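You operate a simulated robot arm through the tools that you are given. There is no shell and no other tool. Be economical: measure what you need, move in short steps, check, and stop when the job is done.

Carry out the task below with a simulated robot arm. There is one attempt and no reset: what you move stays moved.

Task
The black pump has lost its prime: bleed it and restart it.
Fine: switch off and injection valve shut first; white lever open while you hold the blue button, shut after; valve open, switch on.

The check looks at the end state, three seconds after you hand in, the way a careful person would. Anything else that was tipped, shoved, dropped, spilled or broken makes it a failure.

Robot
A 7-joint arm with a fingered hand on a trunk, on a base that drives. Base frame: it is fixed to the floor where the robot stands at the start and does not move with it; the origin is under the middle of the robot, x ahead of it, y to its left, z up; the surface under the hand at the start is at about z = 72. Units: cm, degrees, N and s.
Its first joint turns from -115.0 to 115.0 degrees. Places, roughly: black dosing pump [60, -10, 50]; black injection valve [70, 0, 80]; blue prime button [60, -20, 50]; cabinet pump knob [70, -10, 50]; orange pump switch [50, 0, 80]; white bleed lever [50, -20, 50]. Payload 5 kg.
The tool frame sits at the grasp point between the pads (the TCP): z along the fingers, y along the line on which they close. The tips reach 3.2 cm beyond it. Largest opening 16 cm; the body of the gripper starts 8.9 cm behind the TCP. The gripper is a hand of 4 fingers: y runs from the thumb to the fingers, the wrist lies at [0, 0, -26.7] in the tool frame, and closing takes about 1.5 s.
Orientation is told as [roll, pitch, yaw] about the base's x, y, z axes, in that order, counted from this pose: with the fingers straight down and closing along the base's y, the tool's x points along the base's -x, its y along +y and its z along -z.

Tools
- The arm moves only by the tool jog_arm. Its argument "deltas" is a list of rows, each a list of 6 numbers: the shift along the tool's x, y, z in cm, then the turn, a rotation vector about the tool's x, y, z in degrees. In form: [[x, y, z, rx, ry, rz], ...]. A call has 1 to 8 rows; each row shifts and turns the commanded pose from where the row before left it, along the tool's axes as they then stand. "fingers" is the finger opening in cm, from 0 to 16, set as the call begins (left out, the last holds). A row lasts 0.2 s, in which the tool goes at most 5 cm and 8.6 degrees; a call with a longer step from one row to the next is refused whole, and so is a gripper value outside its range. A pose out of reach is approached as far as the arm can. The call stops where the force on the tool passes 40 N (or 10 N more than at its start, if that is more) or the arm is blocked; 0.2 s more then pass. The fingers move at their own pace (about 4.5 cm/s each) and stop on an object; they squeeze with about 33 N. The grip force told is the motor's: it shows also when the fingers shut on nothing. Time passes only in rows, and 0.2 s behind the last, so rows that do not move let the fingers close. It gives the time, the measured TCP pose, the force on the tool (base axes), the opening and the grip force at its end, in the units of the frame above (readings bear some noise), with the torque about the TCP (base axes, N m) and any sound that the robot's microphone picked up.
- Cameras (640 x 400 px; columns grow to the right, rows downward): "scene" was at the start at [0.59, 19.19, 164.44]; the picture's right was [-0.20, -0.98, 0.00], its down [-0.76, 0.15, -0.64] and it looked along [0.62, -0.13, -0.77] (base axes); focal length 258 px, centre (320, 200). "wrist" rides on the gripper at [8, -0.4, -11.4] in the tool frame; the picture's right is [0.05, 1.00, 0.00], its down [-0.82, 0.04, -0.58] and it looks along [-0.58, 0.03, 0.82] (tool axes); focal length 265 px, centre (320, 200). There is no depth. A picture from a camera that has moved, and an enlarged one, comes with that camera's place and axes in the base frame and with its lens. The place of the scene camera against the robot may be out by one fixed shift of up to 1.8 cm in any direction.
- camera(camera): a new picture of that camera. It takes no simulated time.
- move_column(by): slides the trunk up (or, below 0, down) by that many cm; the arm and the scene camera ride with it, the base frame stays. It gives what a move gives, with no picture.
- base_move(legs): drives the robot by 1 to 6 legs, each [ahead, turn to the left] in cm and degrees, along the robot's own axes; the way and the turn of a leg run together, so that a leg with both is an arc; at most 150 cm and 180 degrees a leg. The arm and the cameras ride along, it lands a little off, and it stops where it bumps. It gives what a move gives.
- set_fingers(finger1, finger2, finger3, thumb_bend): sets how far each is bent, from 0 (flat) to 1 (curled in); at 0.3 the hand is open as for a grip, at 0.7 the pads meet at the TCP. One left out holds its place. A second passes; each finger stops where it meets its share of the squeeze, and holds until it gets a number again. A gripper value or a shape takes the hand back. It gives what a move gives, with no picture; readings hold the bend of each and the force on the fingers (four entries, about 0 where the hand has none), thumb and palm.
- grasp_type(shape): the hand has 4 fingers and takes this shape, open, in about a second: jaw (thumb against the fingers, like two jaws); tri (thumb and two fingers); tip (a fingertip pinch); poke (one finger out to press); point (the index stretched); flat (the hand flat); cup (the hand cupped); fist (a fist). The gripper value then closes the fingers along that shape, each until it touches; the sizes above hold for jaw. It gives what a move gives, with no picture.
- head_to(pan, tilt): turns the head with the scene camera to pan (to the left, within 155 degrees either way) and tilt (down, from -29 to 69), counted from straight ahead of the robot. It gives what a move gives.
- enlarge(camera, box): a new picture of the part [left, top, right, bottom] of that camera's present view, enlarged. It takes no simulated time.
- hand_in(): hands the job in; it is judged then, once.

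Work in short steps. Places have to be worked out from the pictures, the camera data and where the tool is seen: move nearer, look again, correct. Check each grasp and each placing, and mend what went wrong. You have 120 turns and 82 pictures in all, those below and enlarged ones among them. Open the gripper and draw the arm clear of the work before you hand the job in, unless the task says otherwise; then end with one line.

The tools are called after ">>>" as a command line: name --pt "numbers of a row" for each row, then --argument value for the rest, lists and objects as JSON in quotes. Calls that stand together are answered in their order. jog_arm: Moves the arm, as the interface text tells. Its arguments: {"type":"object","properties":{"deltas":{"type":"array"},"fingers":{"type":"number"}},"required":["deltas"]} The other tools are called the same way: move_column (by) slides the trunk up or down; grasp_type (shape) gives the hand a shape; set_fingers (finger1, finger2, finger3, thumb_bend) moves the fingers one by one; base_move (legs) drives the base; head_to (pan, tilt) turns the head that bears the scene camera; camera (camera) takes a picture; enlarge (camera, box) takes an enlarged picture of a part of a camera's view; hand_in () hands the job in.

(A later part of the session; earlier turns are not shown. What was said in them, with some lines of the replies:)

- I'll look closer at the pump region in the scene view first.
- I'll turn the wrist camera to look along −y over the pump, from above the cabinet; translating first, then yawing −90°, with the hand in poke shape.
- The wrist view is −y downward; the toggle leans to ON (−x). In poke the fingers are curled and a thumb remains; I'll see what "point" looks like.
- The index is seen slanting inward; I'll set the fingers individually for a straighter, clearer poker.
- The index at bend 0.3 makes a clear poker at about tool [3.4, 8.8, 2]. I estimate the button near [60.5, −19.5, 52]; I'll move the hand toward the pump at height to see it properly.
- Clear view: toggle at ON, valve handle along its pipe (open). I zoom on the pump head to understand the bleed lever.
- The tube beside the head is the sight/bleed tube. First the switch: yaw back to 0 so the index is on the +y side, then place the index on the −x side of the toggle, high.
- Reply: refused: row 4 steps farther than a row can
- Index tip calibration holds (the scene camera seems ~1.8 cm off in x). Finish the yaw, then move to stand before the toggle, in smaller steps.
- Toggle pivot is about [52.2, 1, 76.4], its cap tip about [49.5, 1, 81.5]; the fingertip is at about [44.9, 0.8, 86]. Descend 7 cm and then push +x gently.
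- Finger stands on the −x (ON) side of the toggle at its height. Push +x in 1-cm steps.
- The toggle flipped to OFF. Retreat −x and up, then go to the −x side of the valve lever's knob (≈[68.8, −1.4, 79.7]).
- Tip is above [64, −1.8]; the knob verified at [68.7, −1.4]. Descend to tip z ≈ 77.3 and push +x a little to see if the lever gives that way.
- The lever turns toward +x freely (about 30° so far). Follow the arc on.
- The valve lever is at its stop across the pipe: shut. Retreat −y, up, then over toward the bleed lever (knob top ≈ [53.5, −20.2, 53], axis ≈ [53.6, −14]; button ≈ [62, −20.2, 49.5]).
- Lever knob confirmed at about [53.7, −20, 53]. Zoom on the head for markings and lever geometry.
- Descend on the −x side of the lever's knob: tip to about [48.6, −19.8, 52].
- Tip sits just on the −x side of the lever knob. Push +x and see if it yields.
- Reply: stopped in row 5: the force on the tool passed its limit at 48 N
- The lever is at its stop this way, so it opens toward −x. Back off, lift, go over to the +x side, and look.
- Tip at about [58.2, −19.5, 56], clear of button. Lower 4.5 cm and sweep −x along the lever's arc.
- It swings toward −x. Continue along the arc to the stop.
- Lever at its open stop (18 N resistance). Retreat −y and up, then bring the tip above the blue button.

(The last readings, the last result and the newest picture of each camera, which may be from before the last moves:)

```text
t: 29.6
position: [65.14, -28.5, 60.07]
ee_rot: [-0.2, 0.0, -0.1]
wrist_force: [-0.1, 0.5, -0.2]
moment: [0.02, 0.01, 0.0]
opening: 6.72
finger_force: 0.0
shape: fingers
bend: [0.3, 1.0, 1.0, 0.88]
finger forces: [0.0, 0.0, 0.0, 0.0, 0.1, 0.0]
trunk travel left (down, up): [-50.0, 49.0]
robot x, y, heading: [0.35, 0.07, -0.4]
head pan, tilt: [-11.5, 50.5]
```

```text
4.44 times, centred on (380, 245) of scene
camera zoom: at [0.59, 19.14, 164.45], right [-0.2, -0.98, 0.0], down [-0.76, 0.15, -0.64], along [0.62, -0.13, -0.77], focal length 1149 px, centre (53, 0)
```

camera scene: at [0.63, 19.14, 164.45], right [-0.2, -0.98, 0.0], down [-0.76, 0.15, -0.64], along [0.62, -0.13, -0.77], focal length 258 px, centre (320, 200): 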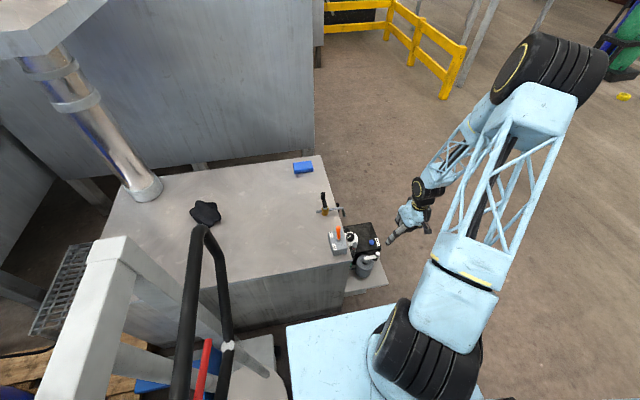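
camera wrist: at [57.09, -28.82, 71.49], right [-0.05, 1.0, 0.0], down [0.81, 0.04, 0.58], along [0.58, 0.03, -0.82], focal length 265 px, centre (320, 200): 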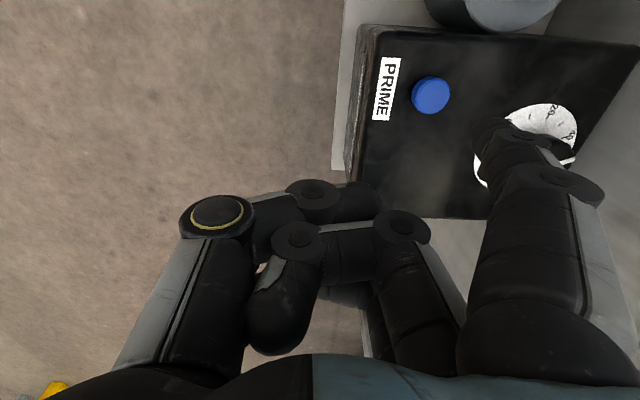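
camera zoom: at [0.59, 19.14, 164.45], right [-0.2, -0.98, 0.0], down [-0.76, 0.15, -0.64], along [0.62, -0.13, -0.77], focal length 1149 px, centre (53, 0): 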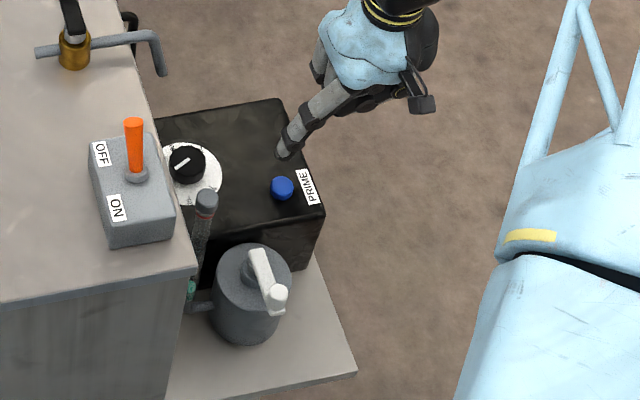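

Button is at [62.1, −19.9, ~49.7]; tip at [61.7, −19.7, 58]. Descend, then fine steps until contact.

>>> jog_arm --pt "-0.4 0 3 0 0 0" --pt "0 0 3 0 0 0" --pt "0 0 0.7 0 0 0" --pt "0 0 0 0 0 0"

>>> camera --camera "wrist"

>>> enlarge --camera "scene" --box '[360, 225, 400, 250]'

```text
t: 30.6
position: [65.73, -28.49, 53.26]
ee_rot: [-0.1, -0.1, -0.1]
wrist_force: [-0.5, -0.8, 2.2]
moment: [0.17, 0.11, 0.15]
opening: 6.76
finger_force: 0.8
shape: fingers
bend: [0.3, 1.0, 1.0, 0.88]
finger forces: [2.3, 0.0, 0.0, 0.0, 0.0, 0.0]
trunk travel left (down, up): [-50.0, 49.0]
robot x, y, heading: [0.02, 0.07, 0.1]
head pan, tilt: [-11.5, 50.5]
heard: click
```

```text
42 pictures are left
camera wrist: at [57.7, -28.88, 64.72], right [-0.05, 1.0, 0.0], down [0.81, 0.04, 0.58], along [0.58, 0.03, -0.82], focal length 265 px, centre (320, 200)
```

wrist: 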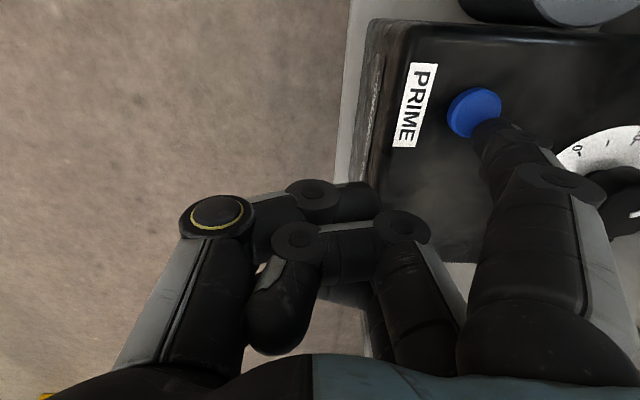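

```text
16.00 times, centred on (380, 238) of scene
camera zoom: at [0.54, 19.15, 164.45], right [-0.2, -0.98, 0.0], down [-0.76, 0.15, -0.64], along [0.62, -0.13, -0.77], focal length 4136 px, centre (-640, -400)
```

zoom: 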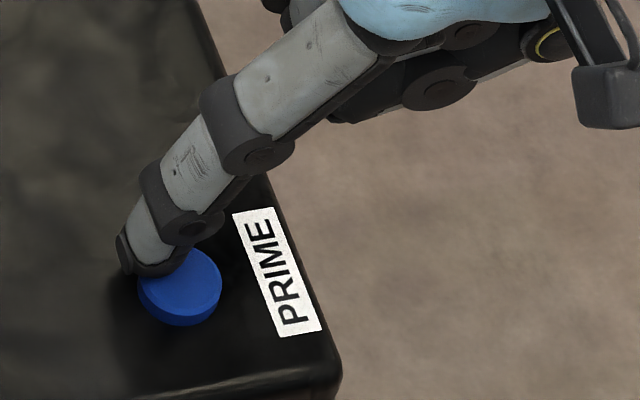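

A click: the button is touched near its edge. Lift slightly, recentre (−x 0.7, −y 0.7), and press to hold.

>>> jog_arm --pt "0 0 -1.2 0 0 0" --pt "0.7 -0.7 0 0 0 0" --pt "0 0 1.2 0 0 0" --pt "0 0 0.4 0 0 0" --pt "0 0 0 0 0 0" --pt "0 0 0 0 0 0" --pt "0 0 0 0 0 0" --pt "0 0 0 0 0 0"

>>> enlarge --camera "scene" --box '[340, 220, 400, 270]'

```text
t: 32.4
position: [65.05, -29.25, 53.0]
ee_rot: [-0.2, -0.1, -0.1]
wrist_force: [2.4, -4.3, 13.4]
moment: [1.12, 0.32, -0.04]
opening: 6.83
finger_force: 6.1
shape: fingers
bend: [0.3, 1.0, 1.0, 0.88]
finger forces: [13.1, 0.0, 0.0, 0.0, 0.0, 0.0]
trunk travel left (down, up): [-50.0, 49.0]
robot x, y, heading: [-0.16, 0.03, -0.2]
head pan, tilt: [-11.5, 50.5]
heard: click
```

```text
8.00 times, centred on (370, 245) of scene
camera zoom: at [0.49, 19.15, 164.45], right [-0.2, -0.98, 0.0], down [-0.76, 0.15, -0.64], along [0.62, -0.13, -0.77], focal length 2068 px, centre (-80, -160)
```

zoom: 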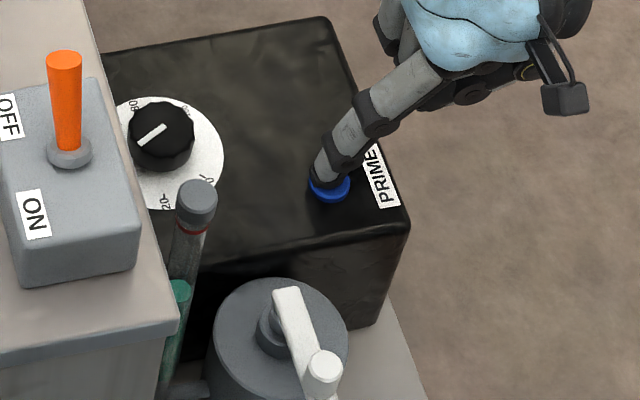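

The green liquid in the sight tube is rising toward the red mark while I hold (13 N). Keep holding and watch.

>>> jog_arm --pt "0 0 0 0 0 0" --pt "0 0 0 0 0 0" --pt "0 0 0 0 0 0" --pt "0 0 0 0 0 0"

>>> enlarge --camera "scene" --box '[340, 220, 400, 270]'

```text
t: 33.4
position: [64.99, -29.26, 52.95]
ee_rot: [-0.1, -0.2, -0.1]
wrist_force: [3.7, -4.6, 14.3]
moment: [1.16, 0.35, -0.19]
opening: 6.83
finger_force: 7.1
shape: fingers
bend: [0.3, 1.0, 1.0, 0.88]
finger forces: [13.8, 0.0, 0.1, 0.0, 0.1, 0.0]
trunk travel left (down, up): [-50.0, 49.0]
robot x, y, heading: [0.2, -0.21, -0.0]
head pan, tilt: [-11.5, 50.5]
```

```text
8.00 times, centred on (370, 245) of scene
camera zoom: at [0.49, 19.15, 164.45], right [-0.2, -0.98, 0.0], down [-0.76, 0.15, -0.64], along [0.62, -0.13, -0.77], focal length 2068 px, centre (-80, -160)
```

zoom: 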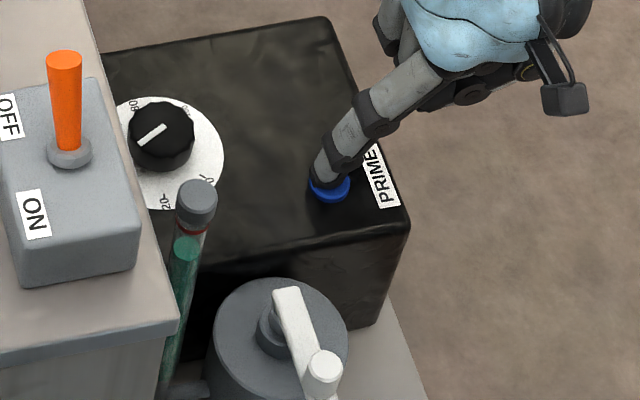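

Almost at the red ring (~20 px left, ~45 px/s). Hold one more short row.

>>> jog_arm --pt "0 0 0 0 0 0"

>>> enlarge --camera "scene" --box '[346, 240, 374, 260]'

```text
t: 33.8
position: [65.0, -29.25, 52.87]
ee_rot: [-0.1, -0.1, -0.1]
wrist_force: [2.9, -4.4, 13.7]
moment: [1.15, 0.34, -0.2]
opening: 6.84
finger_force: 7.6
shape: fingers
bend: [0.3, 1.0, 1.0, 0.88]
finger forces: [13.7, 0.0, 0.0, 0.0, 0.1, 0.0]
trunk travel left (down, up): [-50.0, 49.0]
robot x, y, heading: [-0.1, -0.09, -0.1]
head pan, tilt: [-11.5, 50.5]
```

```text
16.00 times, centred on (360, 250) of scene
camera zoom: at [0.49, 19.15, 164.45], right [-0.2, -0.98, 0.0], down [-0.76, 0.15, -0.64], along [0.62, -0.13, -0.77], focal length 4136 px, centre (-320, -600)
```

zoom: 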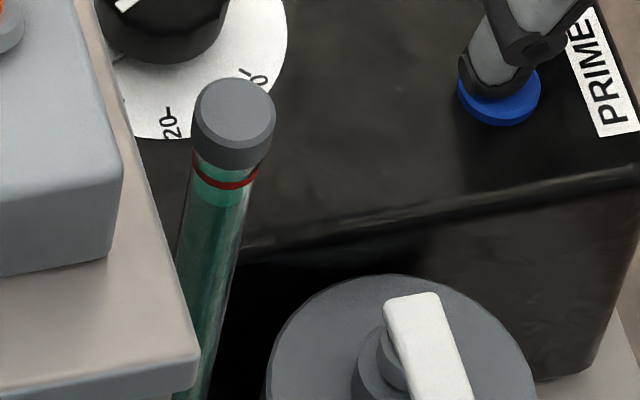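

Level is just below the red ring; hold one more row and release in the same call.

>>> jog_arm --pt "0 0 0 0 0 0" --pt "0 0 -2 0 0 0" --pt "0 0 -3 0 0 0"

>>> enlarge --camera "scene" --box '[346, 240, 374, 260]'

```text
t: 34.5
position: [64.86, -29.11, 57.77]
ee_rot: [0.1, 0.1, -0.1]
wrist_force: [-0.4, 0.3, -0.2]
moment: [-0.01, -0.02, -0.01]
opening: 6.76
finger_force: 0.1
shape: fingers
bend: [0.3, 1.0, 1.0, 0.88]
finger forces: [0.0, 0.0, 0.1, 0.0, 0.1, 0.0]
trunk travel left (down, up): [-50.0, 49.0]
robot x, y, heading: [-0.21, -0.07, -0.2]
head pan, tilt: [-11.5, 50.5]
```

```text
16.00 times, centred on (360, 250) of scene
camera zoom: at [0.55, 19.15, 164.43], right [-0.2, -0.98, 0.0], down [-0.76, 0.15, -0.64], along [0.62, -0.13, -0.77], focal length 4136 px, centre (-320, -600)
```

zoom: 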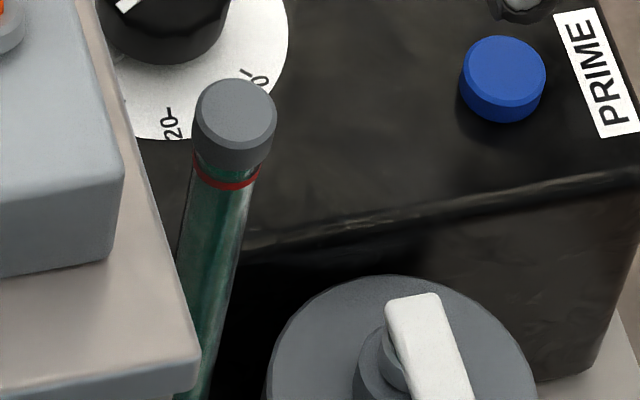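

Level reached the red ring; button is released. Now to shut the lever: rise and move to above the lever's new knob position (~[47.6, −14]) to check.

>>> jog_arm --pt "2 0 -4 0 0 0" --pt "4 0 -2 0 0 0" --pt "4 0 0 0 0 0" --pt "3.9 0 0 0 0 0" --pt "0 4 0 0 0 0" --pt "0 0 0 0 0 0"

>>> camera --camera "wrist"

>>> enlarge --camera "scene" --box '[330, 215, 410, 285]'

```text
t: 36.0
position: [51.13, -25.19, 64.02]
ee_rot: [-0.1, 0.1, -0.1]
wrist_force: [-0.4, 0.3, -0.8]
moment: [-0.04, 0.01, 0.0]
opening: 6.72
finger_force: 0.1
shape: fingers
bend: [0.3, 1.0, 1.0, 0.88]
finger forces: [0.0, 0.0, 0.0, 0.0, 0.1, 0.0]
trunk travel left (down, up): [-50.0, 49.0]
robot x, y, heading: [0.18, 0.27, 0.1]
head pan, tilt: [-11.5, 50.5]
```

```text
36 pictures are left
camera wrist: at [43.1, -25.48, 75.34], right [-0.05, 1.0, 0.0], down [0.81, 0.04, 0.58], along [0.58, 0.03, -0.82], focal length 265 px, centre (320, 200)
```

wrist: 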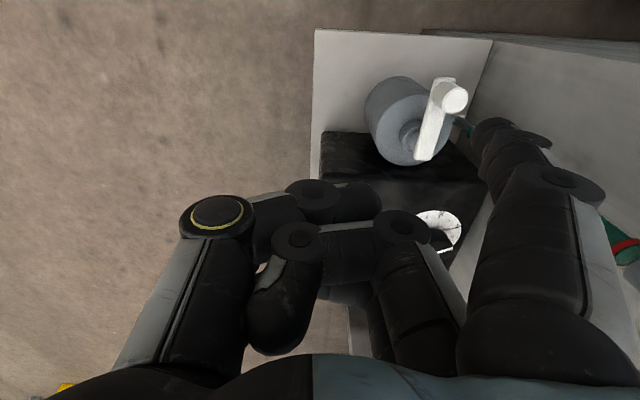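

```text
5.71 times, centred on (370, 250) of scene
camera zoom: at [0.61, 19.23, 164.43], right [-0.2, -0.98, 0.0], down [-0.76, 0.15, -0.64], along [0.62, -0.13, -0.77], focal length 1477 px, centre (34, -86)
```

zoom: 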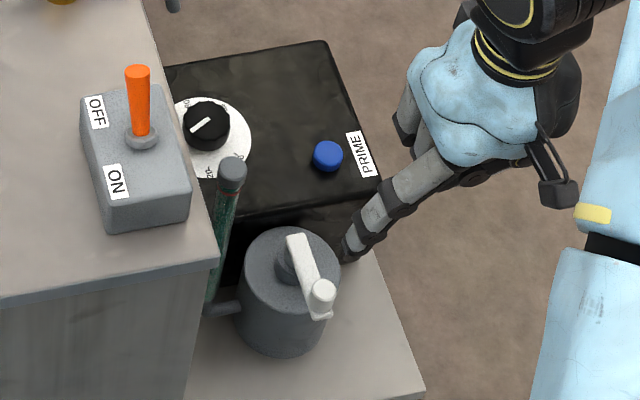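

Knob top measured at [48.2, −14.3, 53]. Bring the fingertip over it to its +y side (tip ≈ [48, −11, 57]) before lowering.

>>> jog_arm --pt "-0.2 3 0 0 0 0" --pt "0 2.4 2 0 0 0" --pt "0 0 2.5 0 0 0" --pt "0 0 0 0 0 0"

>>> camera --camera "wrist"

>>> enlarge --camera "scene" --box '[330, 215, 410, 285]'

```text
t: 37.0
position: [51.29, -19.99, 59.55]
ee_rot: [-0.1, -0.1, 0.0]
wrist_force: [-0.1, 0.4, -0.2]
moment: [0.03, -0.01, 0.02]
opening: 6.74
finger_force: 0.1
shape: fingers
bend: [0.3, 1.0, 1.0, 0.88]
finger forces: [0.0, 0.0, 0.0, 0.0, 0.0, 0.0]
trunk travel left (down, up): [-50.0, 49.0]
robot x, y, heading: [-0.06, 0.09, -0.1]
head pan, tilt: [-11.5, 50.5]
```

```text
34 pictures are left
camera wrist: at [43.31, -20.23, 70.95], right [-0.05, 1.0, 0.0], down [0.81, 0.04, 0.58], along [0.58, 0.03, -0.82], focal length 265 px, centre (320, 200)
```

wrist: 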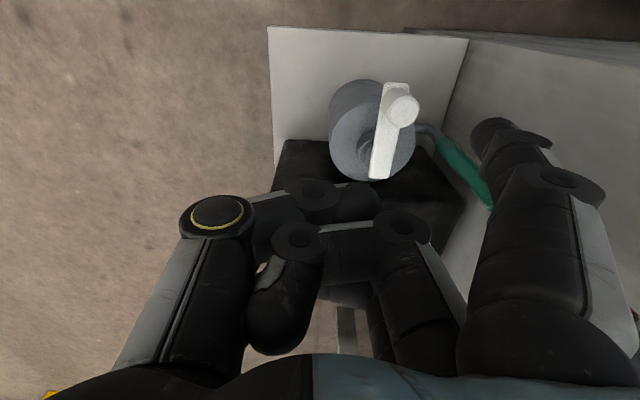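

```text
5.71 times, centred on (370, 250) of scene
camera zoom: at [0.58, 19.12, 164.45], right [-0.2, -0.98, 0.0], down [-0.76, 0.15, -0.64], along [0.62, -0.13, -0.77], focal length 1477 px, centre (34, -86)
```

zoom: 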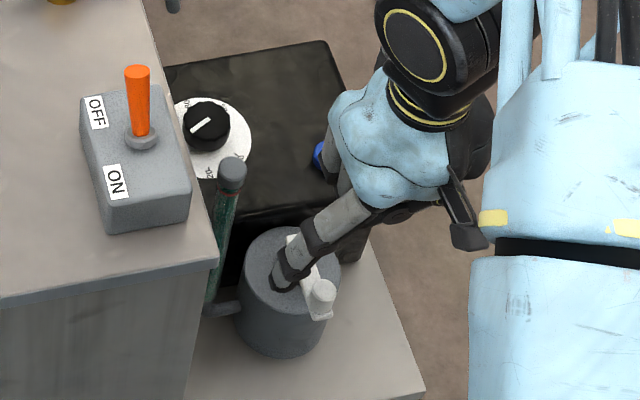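

Tip is on the +y side of the knob with clearance. Lower to TCP z ≈ 53.6.

>>> jog_arm --pt "0 0 3 0 0 0" --pt "0 0 1.5 0 0 0" --pt "0 0 1.3 0 0 0" --pt "0 0 0 0 0 0"

>>> enlarge --camera "scene" --box '[340, 235, 390, 275]'

```text
t: 38.0
position: [51.34, -19.83, 53.48]
ee_rot: [-0.1, 0.0, 0.0]
wrist_force: [0.9, -0.2, 0.0]
moment: [0.01, 0.01, 0.0]
opening: 6.76
finger_force: 0.2
shape: fingers
bend: [0.3, 1.0, 1.0, 0.88]
finger forces: [0.0, 0.1, 0.0, 0.1, 0.0, 0.0]
trunk travel left (down, up): [-50.0, 49.0]
robot x, y, heading: [-0.15, 0.23, -0.0]
head pan, tilt: [-11.5, 50.5]
```

```text
10.00 times, centred on (365, 255) of scene
camera zoom: at [0.58, 19.15, 164.45], right [-0.2, -0.98, 0.0], down [-0.76, 0.15, -0.64], along [0.62, -0.13, -0.77], focal length 2585 px, centre (-130, -350)
```

zoom: 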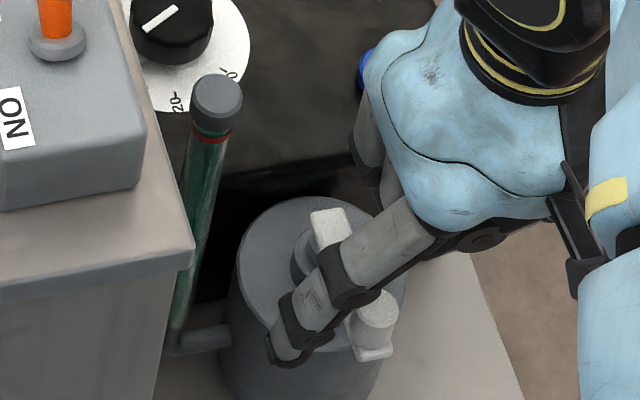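

Finger is hooked on the +y side of the knob. Sweep back: −y first, curving to +x.

>>> jog_arm --pt "0 -1 0 0 0 0" --pt "0.1 -1 0 0 0 0" --pt "0.1 -1 0 0 0 0" --pt "0.1 -1 0 0 0 0" --pt "-0.3 -1 0 0 0 0" --pt "-0.4 -1 0 0 0 0"

>>> enlarge --camera "scene" --box '[340, 235, 390, 275]'

```text
t: 39.4
position: [51.9, -25.83, 53.46]
ee_rot: [-0.1, 0.1, 0.0]
wrist_force: [0.2, 1.9, 0.4]
moment: [0.03, 0.02, -0.01]
opening: 6.86
finger_force: 0.4
shape: fingers
bend: [0.29, 1.0, 1.0, 0.88]
finger forces: [0.8, 0.0, 0.0, 0.0, 0.0, 0.1]
trunk travel left (down, up): [-50.0, 49.0]
robot x, y, heading: [-0.24, -0.26, 0.1]
head pan, tilt: [-11.5, 50.5]
```

```text
10.00 times, centred on (365, 255) of scene
camera zoom: at [0.56, 19.14, 164.45], right [-0.2, -0.98, 0.0], down [-0.76, 0.15, -0.64], along [0.62, -0.13, -0.77], focal length 2585 px, centre (-130, -350)
```

zoom: 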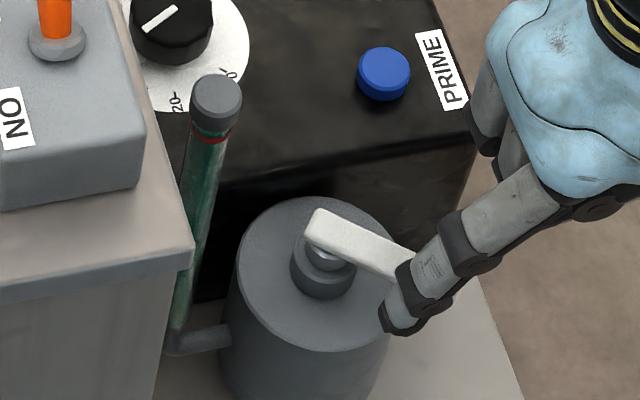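

Most of the way back. Push on +x to the shut stop (expected TCP x ≈ 54.7).

>>> jog_arm --pt "-0.7 -0.7 0 0 0 0" --pt "-0.7 -0.5 0 0 0 0" --pt "-0.7 -0.3 0 0 0 0" --pt "-0.5 0 0 0 0 0" --pt "-0.4 0 0 0 0 0" --pt "0 0 0 0 0 0"

>>> enlarge --camera "scene" --box '[340, 225, 400, 275]'

```text
t: 40.8
position: [54.67, -27.25, 53.62]
ee_rot: [0.0, -0.1, -0.2]
wrist_force: [-1.1, -0.8, 0.6]
moment: [-0.01, 0.03, 0.14]
opening: 6.64
finger_force: 0.9
shape: fingers
bend: [0.3, 1.0, 1.0, 0.88]
finger forces: [1.3, 0.0, 0.1, 0.0, 0.0, 0.0]
trunk travel left (down, up): [-50.0, 49.0]
robot x, y, heading: [0.16, 0.04, 0.0]
head pan, tilt: [-11.5, 50.5]
```

```text
8.00 times, centred on (370, 250) of scene
camera zoom: at [0.56, 19.14, 164.45], right [-0.2, -0.98, 0.0], down [-0.76, 0.15, -0.64], along [0.62, -0.13, -0.77], focal length 2068 px, centre (-80, -200)
```

zoom: 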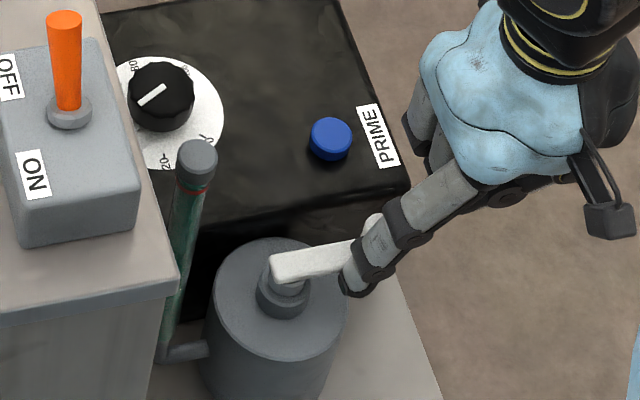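

Nearly at the stop with ~1 N; press a few millimetres more to make sure it seats.

>>> jog_arm --pt "-0.3 0 0 0 0 0" --pt "-0.2 0 0 0 0 0" --pt "-0.2 0 0 0 0 0"

```text
t: 41.5
position: [55.03, -27.37, 53.54]
ee_rot: [-0.1, 0.3, 0.0]
wrist_force: [-28.8, -0.7, 2.0]
moment: [0.16, 0.6, 2.54]
opening: 6.69
finger_force: 13.8
shape: fingers
bend: [0.3, 1.0, 1.0, 0.88]
finger forces: [28.0, 0.1, 0.1, 0.0, 0.0, 0.0]
trunk travel left (down, up): [-50.0, 49.0]
robot x, y, heading: [-0.33, 0.28, -0.1]
head pan, tilt: [-11.5, 50.5]
```

Bleed lever is firmly shut (29 N against stop). Back off and rise, then go to the valve lever's +y side.

>>> jog_arm --pt "1.5 0 0 0 0 0" --pt "0 -0.5 -4 0 0 0" --pt "0 0 -5 0 0 0" --pt "0 0 -5 0 0 0" --pt "0 0 -5 0 0 0" --pt "0 0 -5 0 0 0" --pt "0 0 -5 0 0 0" --pt "0 0 -5 0 0 0"

>>> jog_arm --pt "-3.3 3.3 0 0 0 0" --pt "-3.3 3.3 0 0 0 0" --pt "-3.3 3.3 0 0 0 0" --pt "-3.3 3.3 0 0 0 0" --pt "-3.3 3.3 0 0 0 0" --pt "-3.3 3.3 0 0 0 0" --pt "-2.5 3 0 0 0 0" --pt "0 0 0 0 0 0"

>>> camera --camera "wrist"

>>> camera --camera "scene"

```text
t: 43.4
position: [53.79, -27.48, 87.48]
ee_rot: [0.0, -0.1, 0.0]
wrist_force: [-0.1, -0.5, 0.1]
moment: [0.0, -0.02, 0.02]
opening: 6.7
finger_force: 0.2
shape: fingers
bend: [0.3, 1.0, 1.0, 0.88]
finger forces: [0.1, 0.0, 0.0, 0.1, 0.0, 0.0]
trunk travel left (down, up): [-50.0, 49.0]
robot x, y, heading: [0.03, -0.66, -0.2]
head pan, tilt: [-11.5, 50.5]
```

```text
t: 45.1
position: [76.18, -4.9, 87.5]
ee_rot: [-0.1, 0.0, -0.1]
wrist_force: [-0.8, -1.1, 0.0]
moment: [0.02, -0.03, 0.0]
opening: 6.7
finger_force: 0.1
shape: fingers
bend: [0.3, 1.0, 1.0, 0.88]
finger forces: [0.0, 0.0, 0.1, 0.0, 0.0, 0.0]
trunk travel left (down, up): [-50.0, 49.0]
robot x, y, heading: [-0.13, -0.49, -0.2]
head pan, tilt: [-11.5, 50.5]
```

```text
29 pictures are left
camera wrist: at [68.08, -5.28, 98.83], right [-0.05, 1.0, 0.0], down [0.82, 0.04, 0.58], along [0.58, 0.03, -0.82], focal length 265 px, centre (320, 200)
```

wrist: 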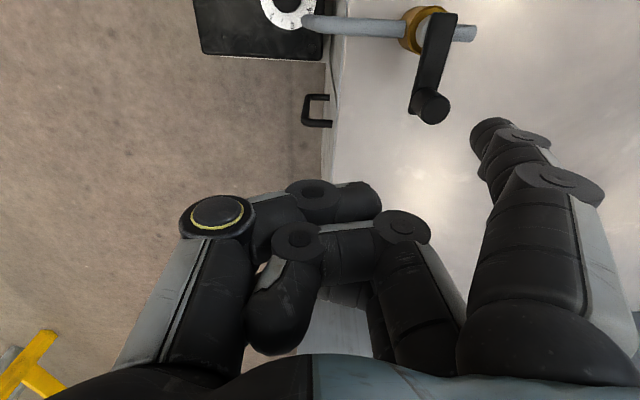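

```text
28 pictures are left
camera scene: at [0.58, 19.18, 164.44], right [-0.2, -0.98, 0.0], down [-0.76, 0.15, -0.64], along [0.62, -0.13, -0.77], focal length 258 px, centre (320, 200)
```

scene: 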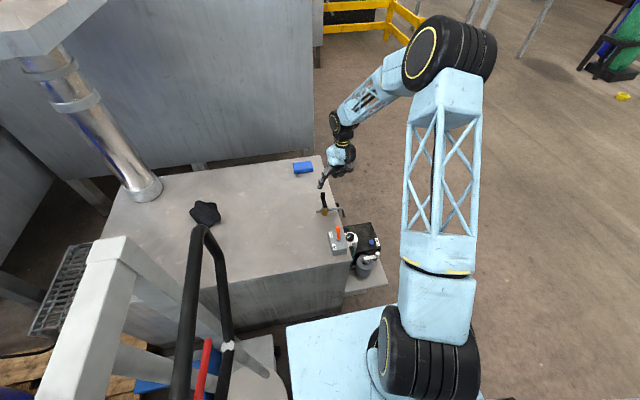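

Valve knob confirmed at [73, 2.9, 79.7]. Move +y 2 cm and lower on its far side.

>>> jog_arm --pt "0 2 0 0 0 0" --pt "0 0 4 0 0 0" --pt "0 0 2.5 0 0 0" --pt "0 0 1.7 0 0 0" --pt "0 0 0 0 0 0"

>>> enlarge --camera "scene" --box '[290, 170, 370, 226]'

```text
t: 46.4
position: [76.12, -2.98, 79.3]
ee_rot: [-0.1, -0.1, 0.0]
wrist_force: [-0.5, 0.0, -0.3]
moment: [0.01, 0.01, 0.03]
opening: 6.73
finger_force: 0.1
shape: fingers
bend: [0.3, 1.0, 1.0, 0.88]
finger forces: [0.0, 0.1, 0.0, 0.0, 0.0, 0.1]
trunk travel left (down, up): [-50.0, 49.0]
robot x, y, heading: [-0.11, 0.21, -0.2]
head pan, tilt: [-11.5, 50.5]
```

```text
7.14 times, centred on (330, 198) of scene
camera zoom: at [0.59, 19.16, 164.44], right [-0.2, -0.98, 0.0], down [-0.76, 0.15, -0.64], along [0.62, -0.13, -0.77], focal length 1846 px, centre (249, 214)
```

zoom: 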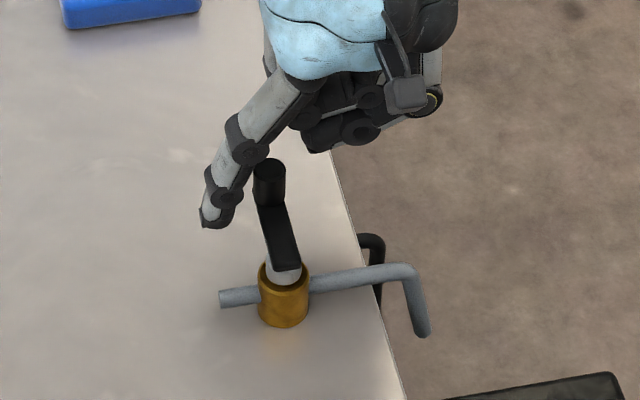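

Finger is on the +y side of the knob. Sweep −y, then curve to −x.

>>> jog_arm --pt "-0.1 -1 0 0 0 0" --pt "-0.1 -1 0 0 0 0" --pt "-0.1 -1 0 0 0 0" --pt "0 -1 0 0 0 0" --pt "0.4 -0.9 0 0 0 0" --pt "0.6 -0.9 0 0 0 0" --pt "0.8 -0.7 0 0 0 0"

>>> enlarge --camera "scene" --box '[290, 170, 370, 226]'

```text
t: 48.0
position: [74.7, -9.49, 79.39]
ee_rot: [-0.1, 0.0, -0.1]
wrist_force: [1.2, 1.4, 0.7]
moment: [0.02, 0.03, -0.04]
opening: 6.82
finger_force: 0.7
shape: fingers
bend: [0.29, 1.0, 1.0, 0.88]
finger forces: [0.7, 0.0, 0.0, 0.0, 0.0, 0.0]
trunk travel left (down, up): [-50.0, 49.0]
robot x, y, heading: [0.07, 0.23, -0.0]
head pan, tilt: [-11.5, 50.5]
```

```text
7.14 times, centred on (330, 198) of scene
camera zoom: at [0.57, 19.15, 164.45], right [-0.2, -0.98, 0.0], down [-0.76, 0.15, -0.64], along [0.62, -0.13, -0.77], focal length 1846 px, centre (249, 214)
```

zoom: 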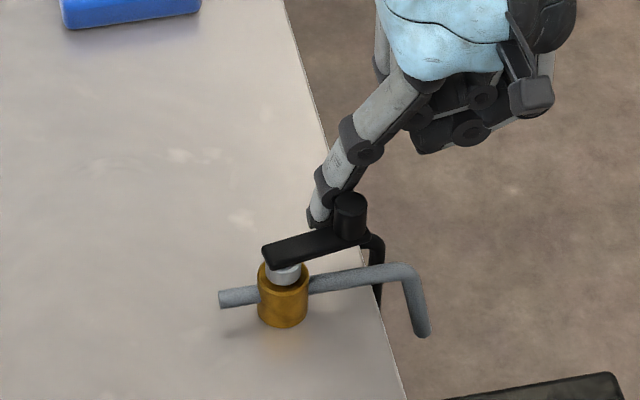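

Nearly in line. Push −x gently to the stop.

>>> jog_arm --pt "0.4 -0.3 0 0 0 0" --pt "0.3 0 0 0 0 0" --pt "0.3 0 0 0 0 0" --pt "0.3 0 0 0 0 0" --pt "0.3 0 0 0 0 0" --pt "0 0 0 0 0 0"

>>> enlarge --camera "scene" --box '[290, 170, 370, 226]'

```text
t: 49.4
position: [73.64, -9.81, 79.58]
ee_rot: [-0.1, -0.7, -0.3]
wrist_force: [13.9, 1.9, -2.2]
moment: [-0.27, 0.03, -1.19]
opening: 6.69
finger_force: 7.0
shape: fingers
bend: [0.3, 1.0, 1.0, 0.88]
finger forces: [14.2, 0.0, 0.0, 0.1, 0.0, 0.1]
trunk travel left (down, up): [-50.0, 49.0]
robot x, y, heading: [0.3, 0.0, -0.2]
head pan, tilt: [-11.5, 50.5]
stopped in row 6: the force on the tool passed its limit at 41 N (the readings are from after the stop); the commanded pose is now the measured one
```

```text
7.14 times, centred on (330, 198) of scene
camera zoom: at [0.75, 19.19, 164.43], right [-0.2, -0.98, 0.0], down [-0.76, 0.15, -0.64], along [0.62, -0.13, -0.77], focal length 1846 px, centre (249, 214)
```

zoom: 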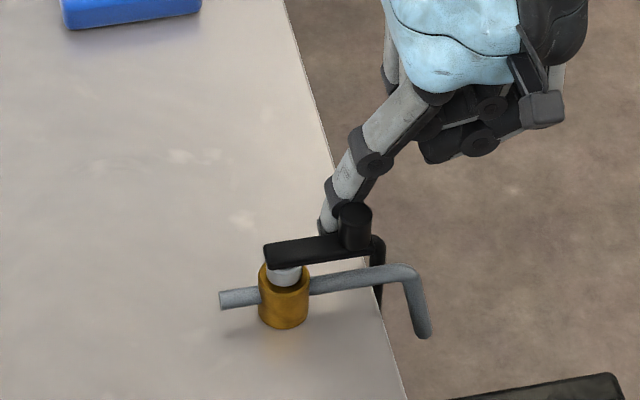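

Valve is open at its stop. Back off +x, rise, and go to the +x side of the toggle.

>>> jog_arm --pt "-1.5 0 0 0 0.7 0" --pt "0 -0.5 -4 0 0 0" --pt "0 0 -5 0 0 0" --pt "4.5 0.6 0 0 0 0" --pt "4.5 0.8 0 0 0 0" --pt "4 0.8 0 0 0 0" --pt "0 0 0 0 0 0"

>>> camera --camera "wrist"

>>> enlarge --camera "scene" --box '[290, 190, 370, 246]'

```text
t: 51.0
position: [62.04, -8.0, 88.96]
ee_rot: [-0.1, 0.1, -0.3]
wrist_force: [-0.6, -0.6, 0.3]
moment: [0.01, -0.02, -0.01]
opening: 6.73
finger_force: 0.1
shape: fingers
bend: [0.3, 1.0, 1.0, 0.88]
finger forces: [0.1, 0.0, 0.0, 0.1, 0.0, 0.0]
trunk travel left (down, up): [-50.0, 49.0]
robot x, y, heading: [0.31, 0.14, -0.2]
head pan, tilt: [-11.5, 50.5]
```

```text
24 pictures are left
camera wrist: at [54.18, -8.3, 100.25], right [-0.05, 1.0, 0.0], down [0.82, 0.04, 0.57], along [0.57, 0.03, -0.82], focal length 265 px, centre (320, 200)
```

wrist: 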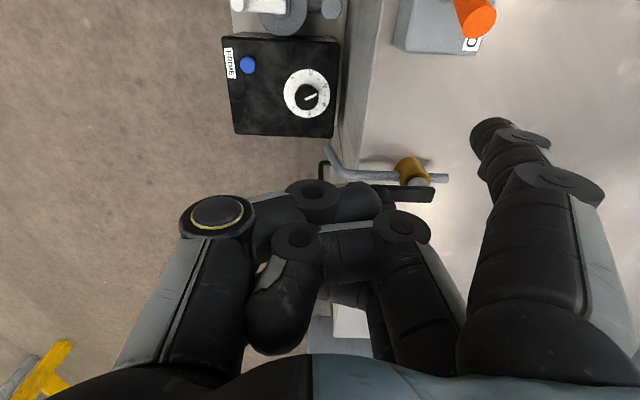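

```text
7.14 times, centred on (330, 218) of scene
camera zoom: at [0.6, 19.16, 164.44], right [-0.2, -0.98, 0.0], down [-0.76, 0.15, -0.64], along [0.62, -0.13, -0.77], focal length 1846 px, centre (249, 71)
```

zoom: 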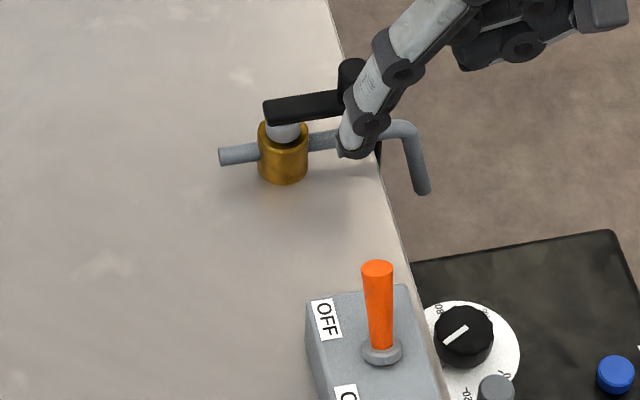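

Toggle cap at [53.9, 0.9, ~81.5]; tip at [58.6, 0.8, 87]. Lower and push −x.

>>> jog_arm --pt "0 0 4 0 0 0" --pt "0 0 3.6 0 0 0" --pt "1 0 0 0 0 0" --pt "1 0 0 0 0 0" --pt "1 0 0 0 0 0" --pt "1 0 0 0 0 0" --pt "0.9 0 0 0 0 0" --pt "0.5 0 0 0 0 0"

>>> enlarge --camera "scene" --box '[290, 190, 370, 246]'

```text
t: 52.8
position: [56.54, -8.06, 81.11]
ee_rot: [-0.1, 0.2, -0.1]
wrist_force: [-0.2, -0.6, 0.0]
moment: [0.0, -0.03, 0.0]
opening: 6.72
finger_force: 0.1
shape: fingers
bend: [0.3, 1.0, 1.0, 0.88]
finger forces: [0.0, 0.0, 0.0, 0.0, 0.0, 0.0]
trunk travel left (down, up): [-50.0, 49.0]
robot x, y, heading: [0.1, 0.36, -0.2]
head pan, tilt: [-11.5, 50.5]
```

```text
7.14 times, centred on (330, 218) of scene
camera zoom: at [0.62, 19.16, 164.44], right [-0.2, -0.98, 0.0], down [-0.76, 0.15, -0.64], along [0.62, -0.13, -0.77], focal length 1846 px, centre (249, 71)
```

zoom: 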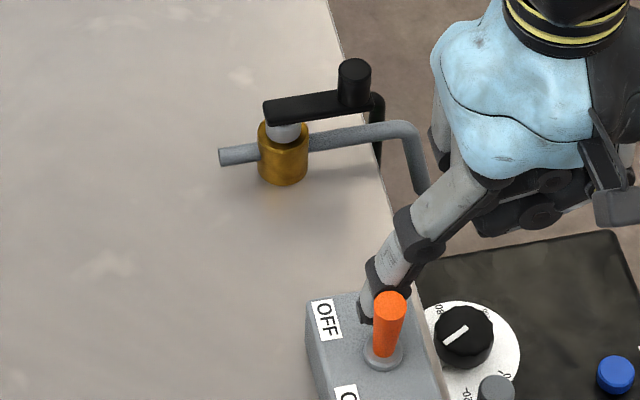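

The toggle is about mid-way; push further −x until it snaps and resists.

>>> jog_arm --pt "0.8 0 0 0 0 0" --pt "0.8 0 0 0 0 0" --pt "0.6 0 0 0 0 0" --pt "0.5 0 0 0 0 0" --pt "0.4 0 0 0 0 0"

>>> enlarge --camera "scene" --box '[290, 190, 370, 246]'

```text
t: 53.6
position: [55.45, -8.04, 81.26]
ee_rot: [0.0, -0.8, -0.5]
wrist_force: [11.0, 0.3, -0.8]
moment: [-0.08, -0.29, -0.94]
opening: 6.73
finger_force: 4.6
shape: fingers
bend: [0.3, 1.0, 1.0, 0.88]
finger forces: [9.1, 0.1, 0.1, 0.1, 0.0, 0.1]
trunk travel left (down, up): [-50.0, 49.0]
robot x, y, heading: [0.0, 0.17, -0.2]
head pan, tilt: [-11.5, 50.5]
stopped in row 4: the force on the tool passed its limit at 44 N (the readings are from after the stop); the commanded pose is now the measured one
```

```text
7.14 times, centred on (330, 218) of scene
camera zoom: at [0.7, 19.17, 164.44], right [-0.2, -0.98, 0.0], down [-0.76, 0.15, -0.64], along [0.62, -0.13, -0.77], focal length 1846 px, centre (249, 71)
```

zoom: 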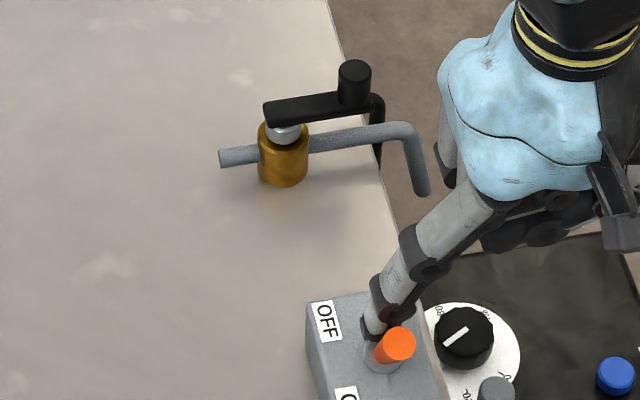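

Switch is at ON against its stop. Back off +x, rise and draw clear, then check everything.

>>> jog_arm --pt "-2 0 0 0 0.8 0" --pt "0 -1 -4 0 0 0" --pt "0 -3 -4 0 0 0" --pt "0 -4 -3 0 0 0" --pt "0 -4 -3 0 0 0" --pt "0 -4 -3 0 0 0" --pt "0 -4 -2 0 0 0" --pt "0 -4 0 0 0 0"

>>> grasp_type --shape "jaw"

>>> camera --camera "scene"

>>> enlarge --camera "scene" --box '[310, 190, 400, 280]'

```text
t: 55.4
position: [57.06, -32.32, 100.34]
ee_rot: [0.1, 0.2, -0.4]
wrist_force: [-0.3, 0.0, -0.8]
moment: [0.02, 0.03, 0.01]
opening: 6.76
finger_force: 0.0
shape: fingers
bend: [0.3, 1.0, 1.0, 0.88]
finger forces: [0.1, 0.1, 0.0, 0.0, 0.0, 0.1]
trunk travel left (down, up): [-50.0, 49.0]
robot x, y, heading: [-0.05, -0.0, -0.2]
head pan, tilt: [-11.5, 50.5]
```

```text
t: 56.3
position: [57.09, -32.21, 100.26]
ee_rot: [0.0, 0.2, -0.5]
wrist_force: [-0.5, -0.3, 0.2]
moment: [0.03, 0.01, 0.0]
opening: 16.0
finger_force: 0.0
shape: jaw
bend: [0.3, 0.3, 0.3, 0.3]
finger forces: [0.1, 0.0, 0.0, 0.0, 0.0, 0.1]
trunk travel left (down, up): [-50.0, 49.0]
robot x, y, heading: [0.19, -0.22, -0.1]
head pan, tilt: [-11.5, 50.5]
```

```text
20 pictures are left
camera scene: at [0.67, 19.14, 164.45], right [-0.2, -0.98, 0.0], down [-0.76, 0.16, -0.64], along [0.62, -0.13, -0.77], focal length 258 px, centre (320, 200)
```

scene: 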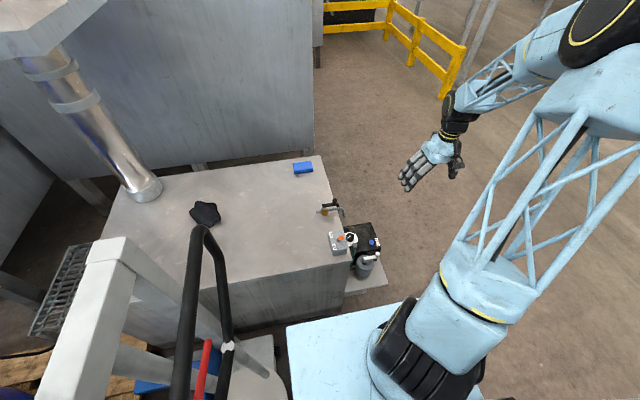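

```text
4.44 times, centred on (355, 235) of scene
camera zoom: at [0.67, 19.14, 164.45], right [-0.2, -0.98, 0.0], down [-0.76, 0.16, -0.64], along [0.62, -0.13, -0.77], focal length 1149 px, centre (164, 44)
```

zoom: 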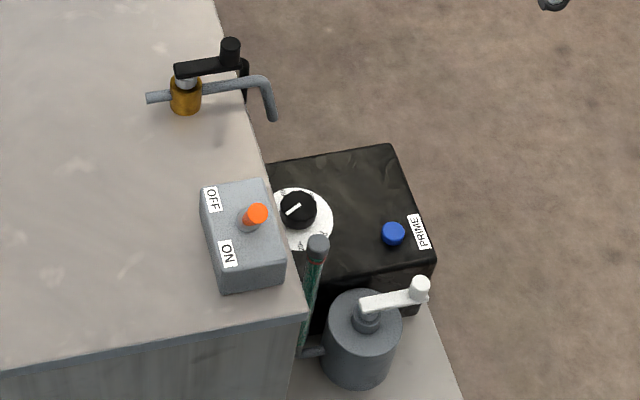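

Switch on, valve open, bleed lever shut, dial unchanged. One last look at the sight tube level.

>>> enlarge --camera "scene" --box '[346, 236, 374, 256]'

```text
16.00 times, centred on (360, 246) of scene
camera zoom: at [0.67, 19.14, 164.45], right [-0.2, -0.98, 0.0], down [-0.76, 0.16, -0.64], along [0.62, -0.13, -0.77], focal length 4136 px, centre (-320, -536)
```

zoom: 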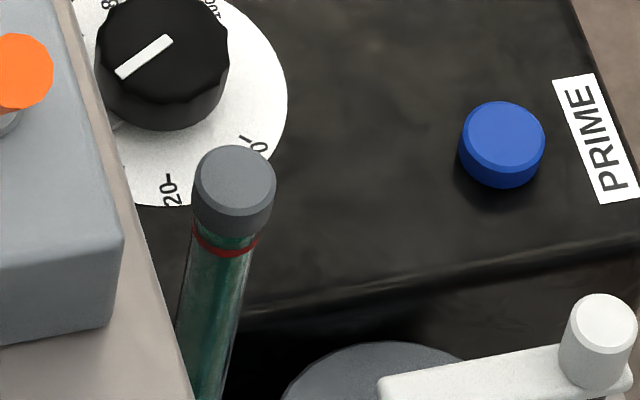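

The tube is filled past the red ring and everything is in its final state; hand in.

>>> hand_in

```text
The job is handed in.
```

The pump is bled and restarted: the sight tube filled to the red ring, and at hand-in the bleed lever was shut, the injection valve open and the switch on.
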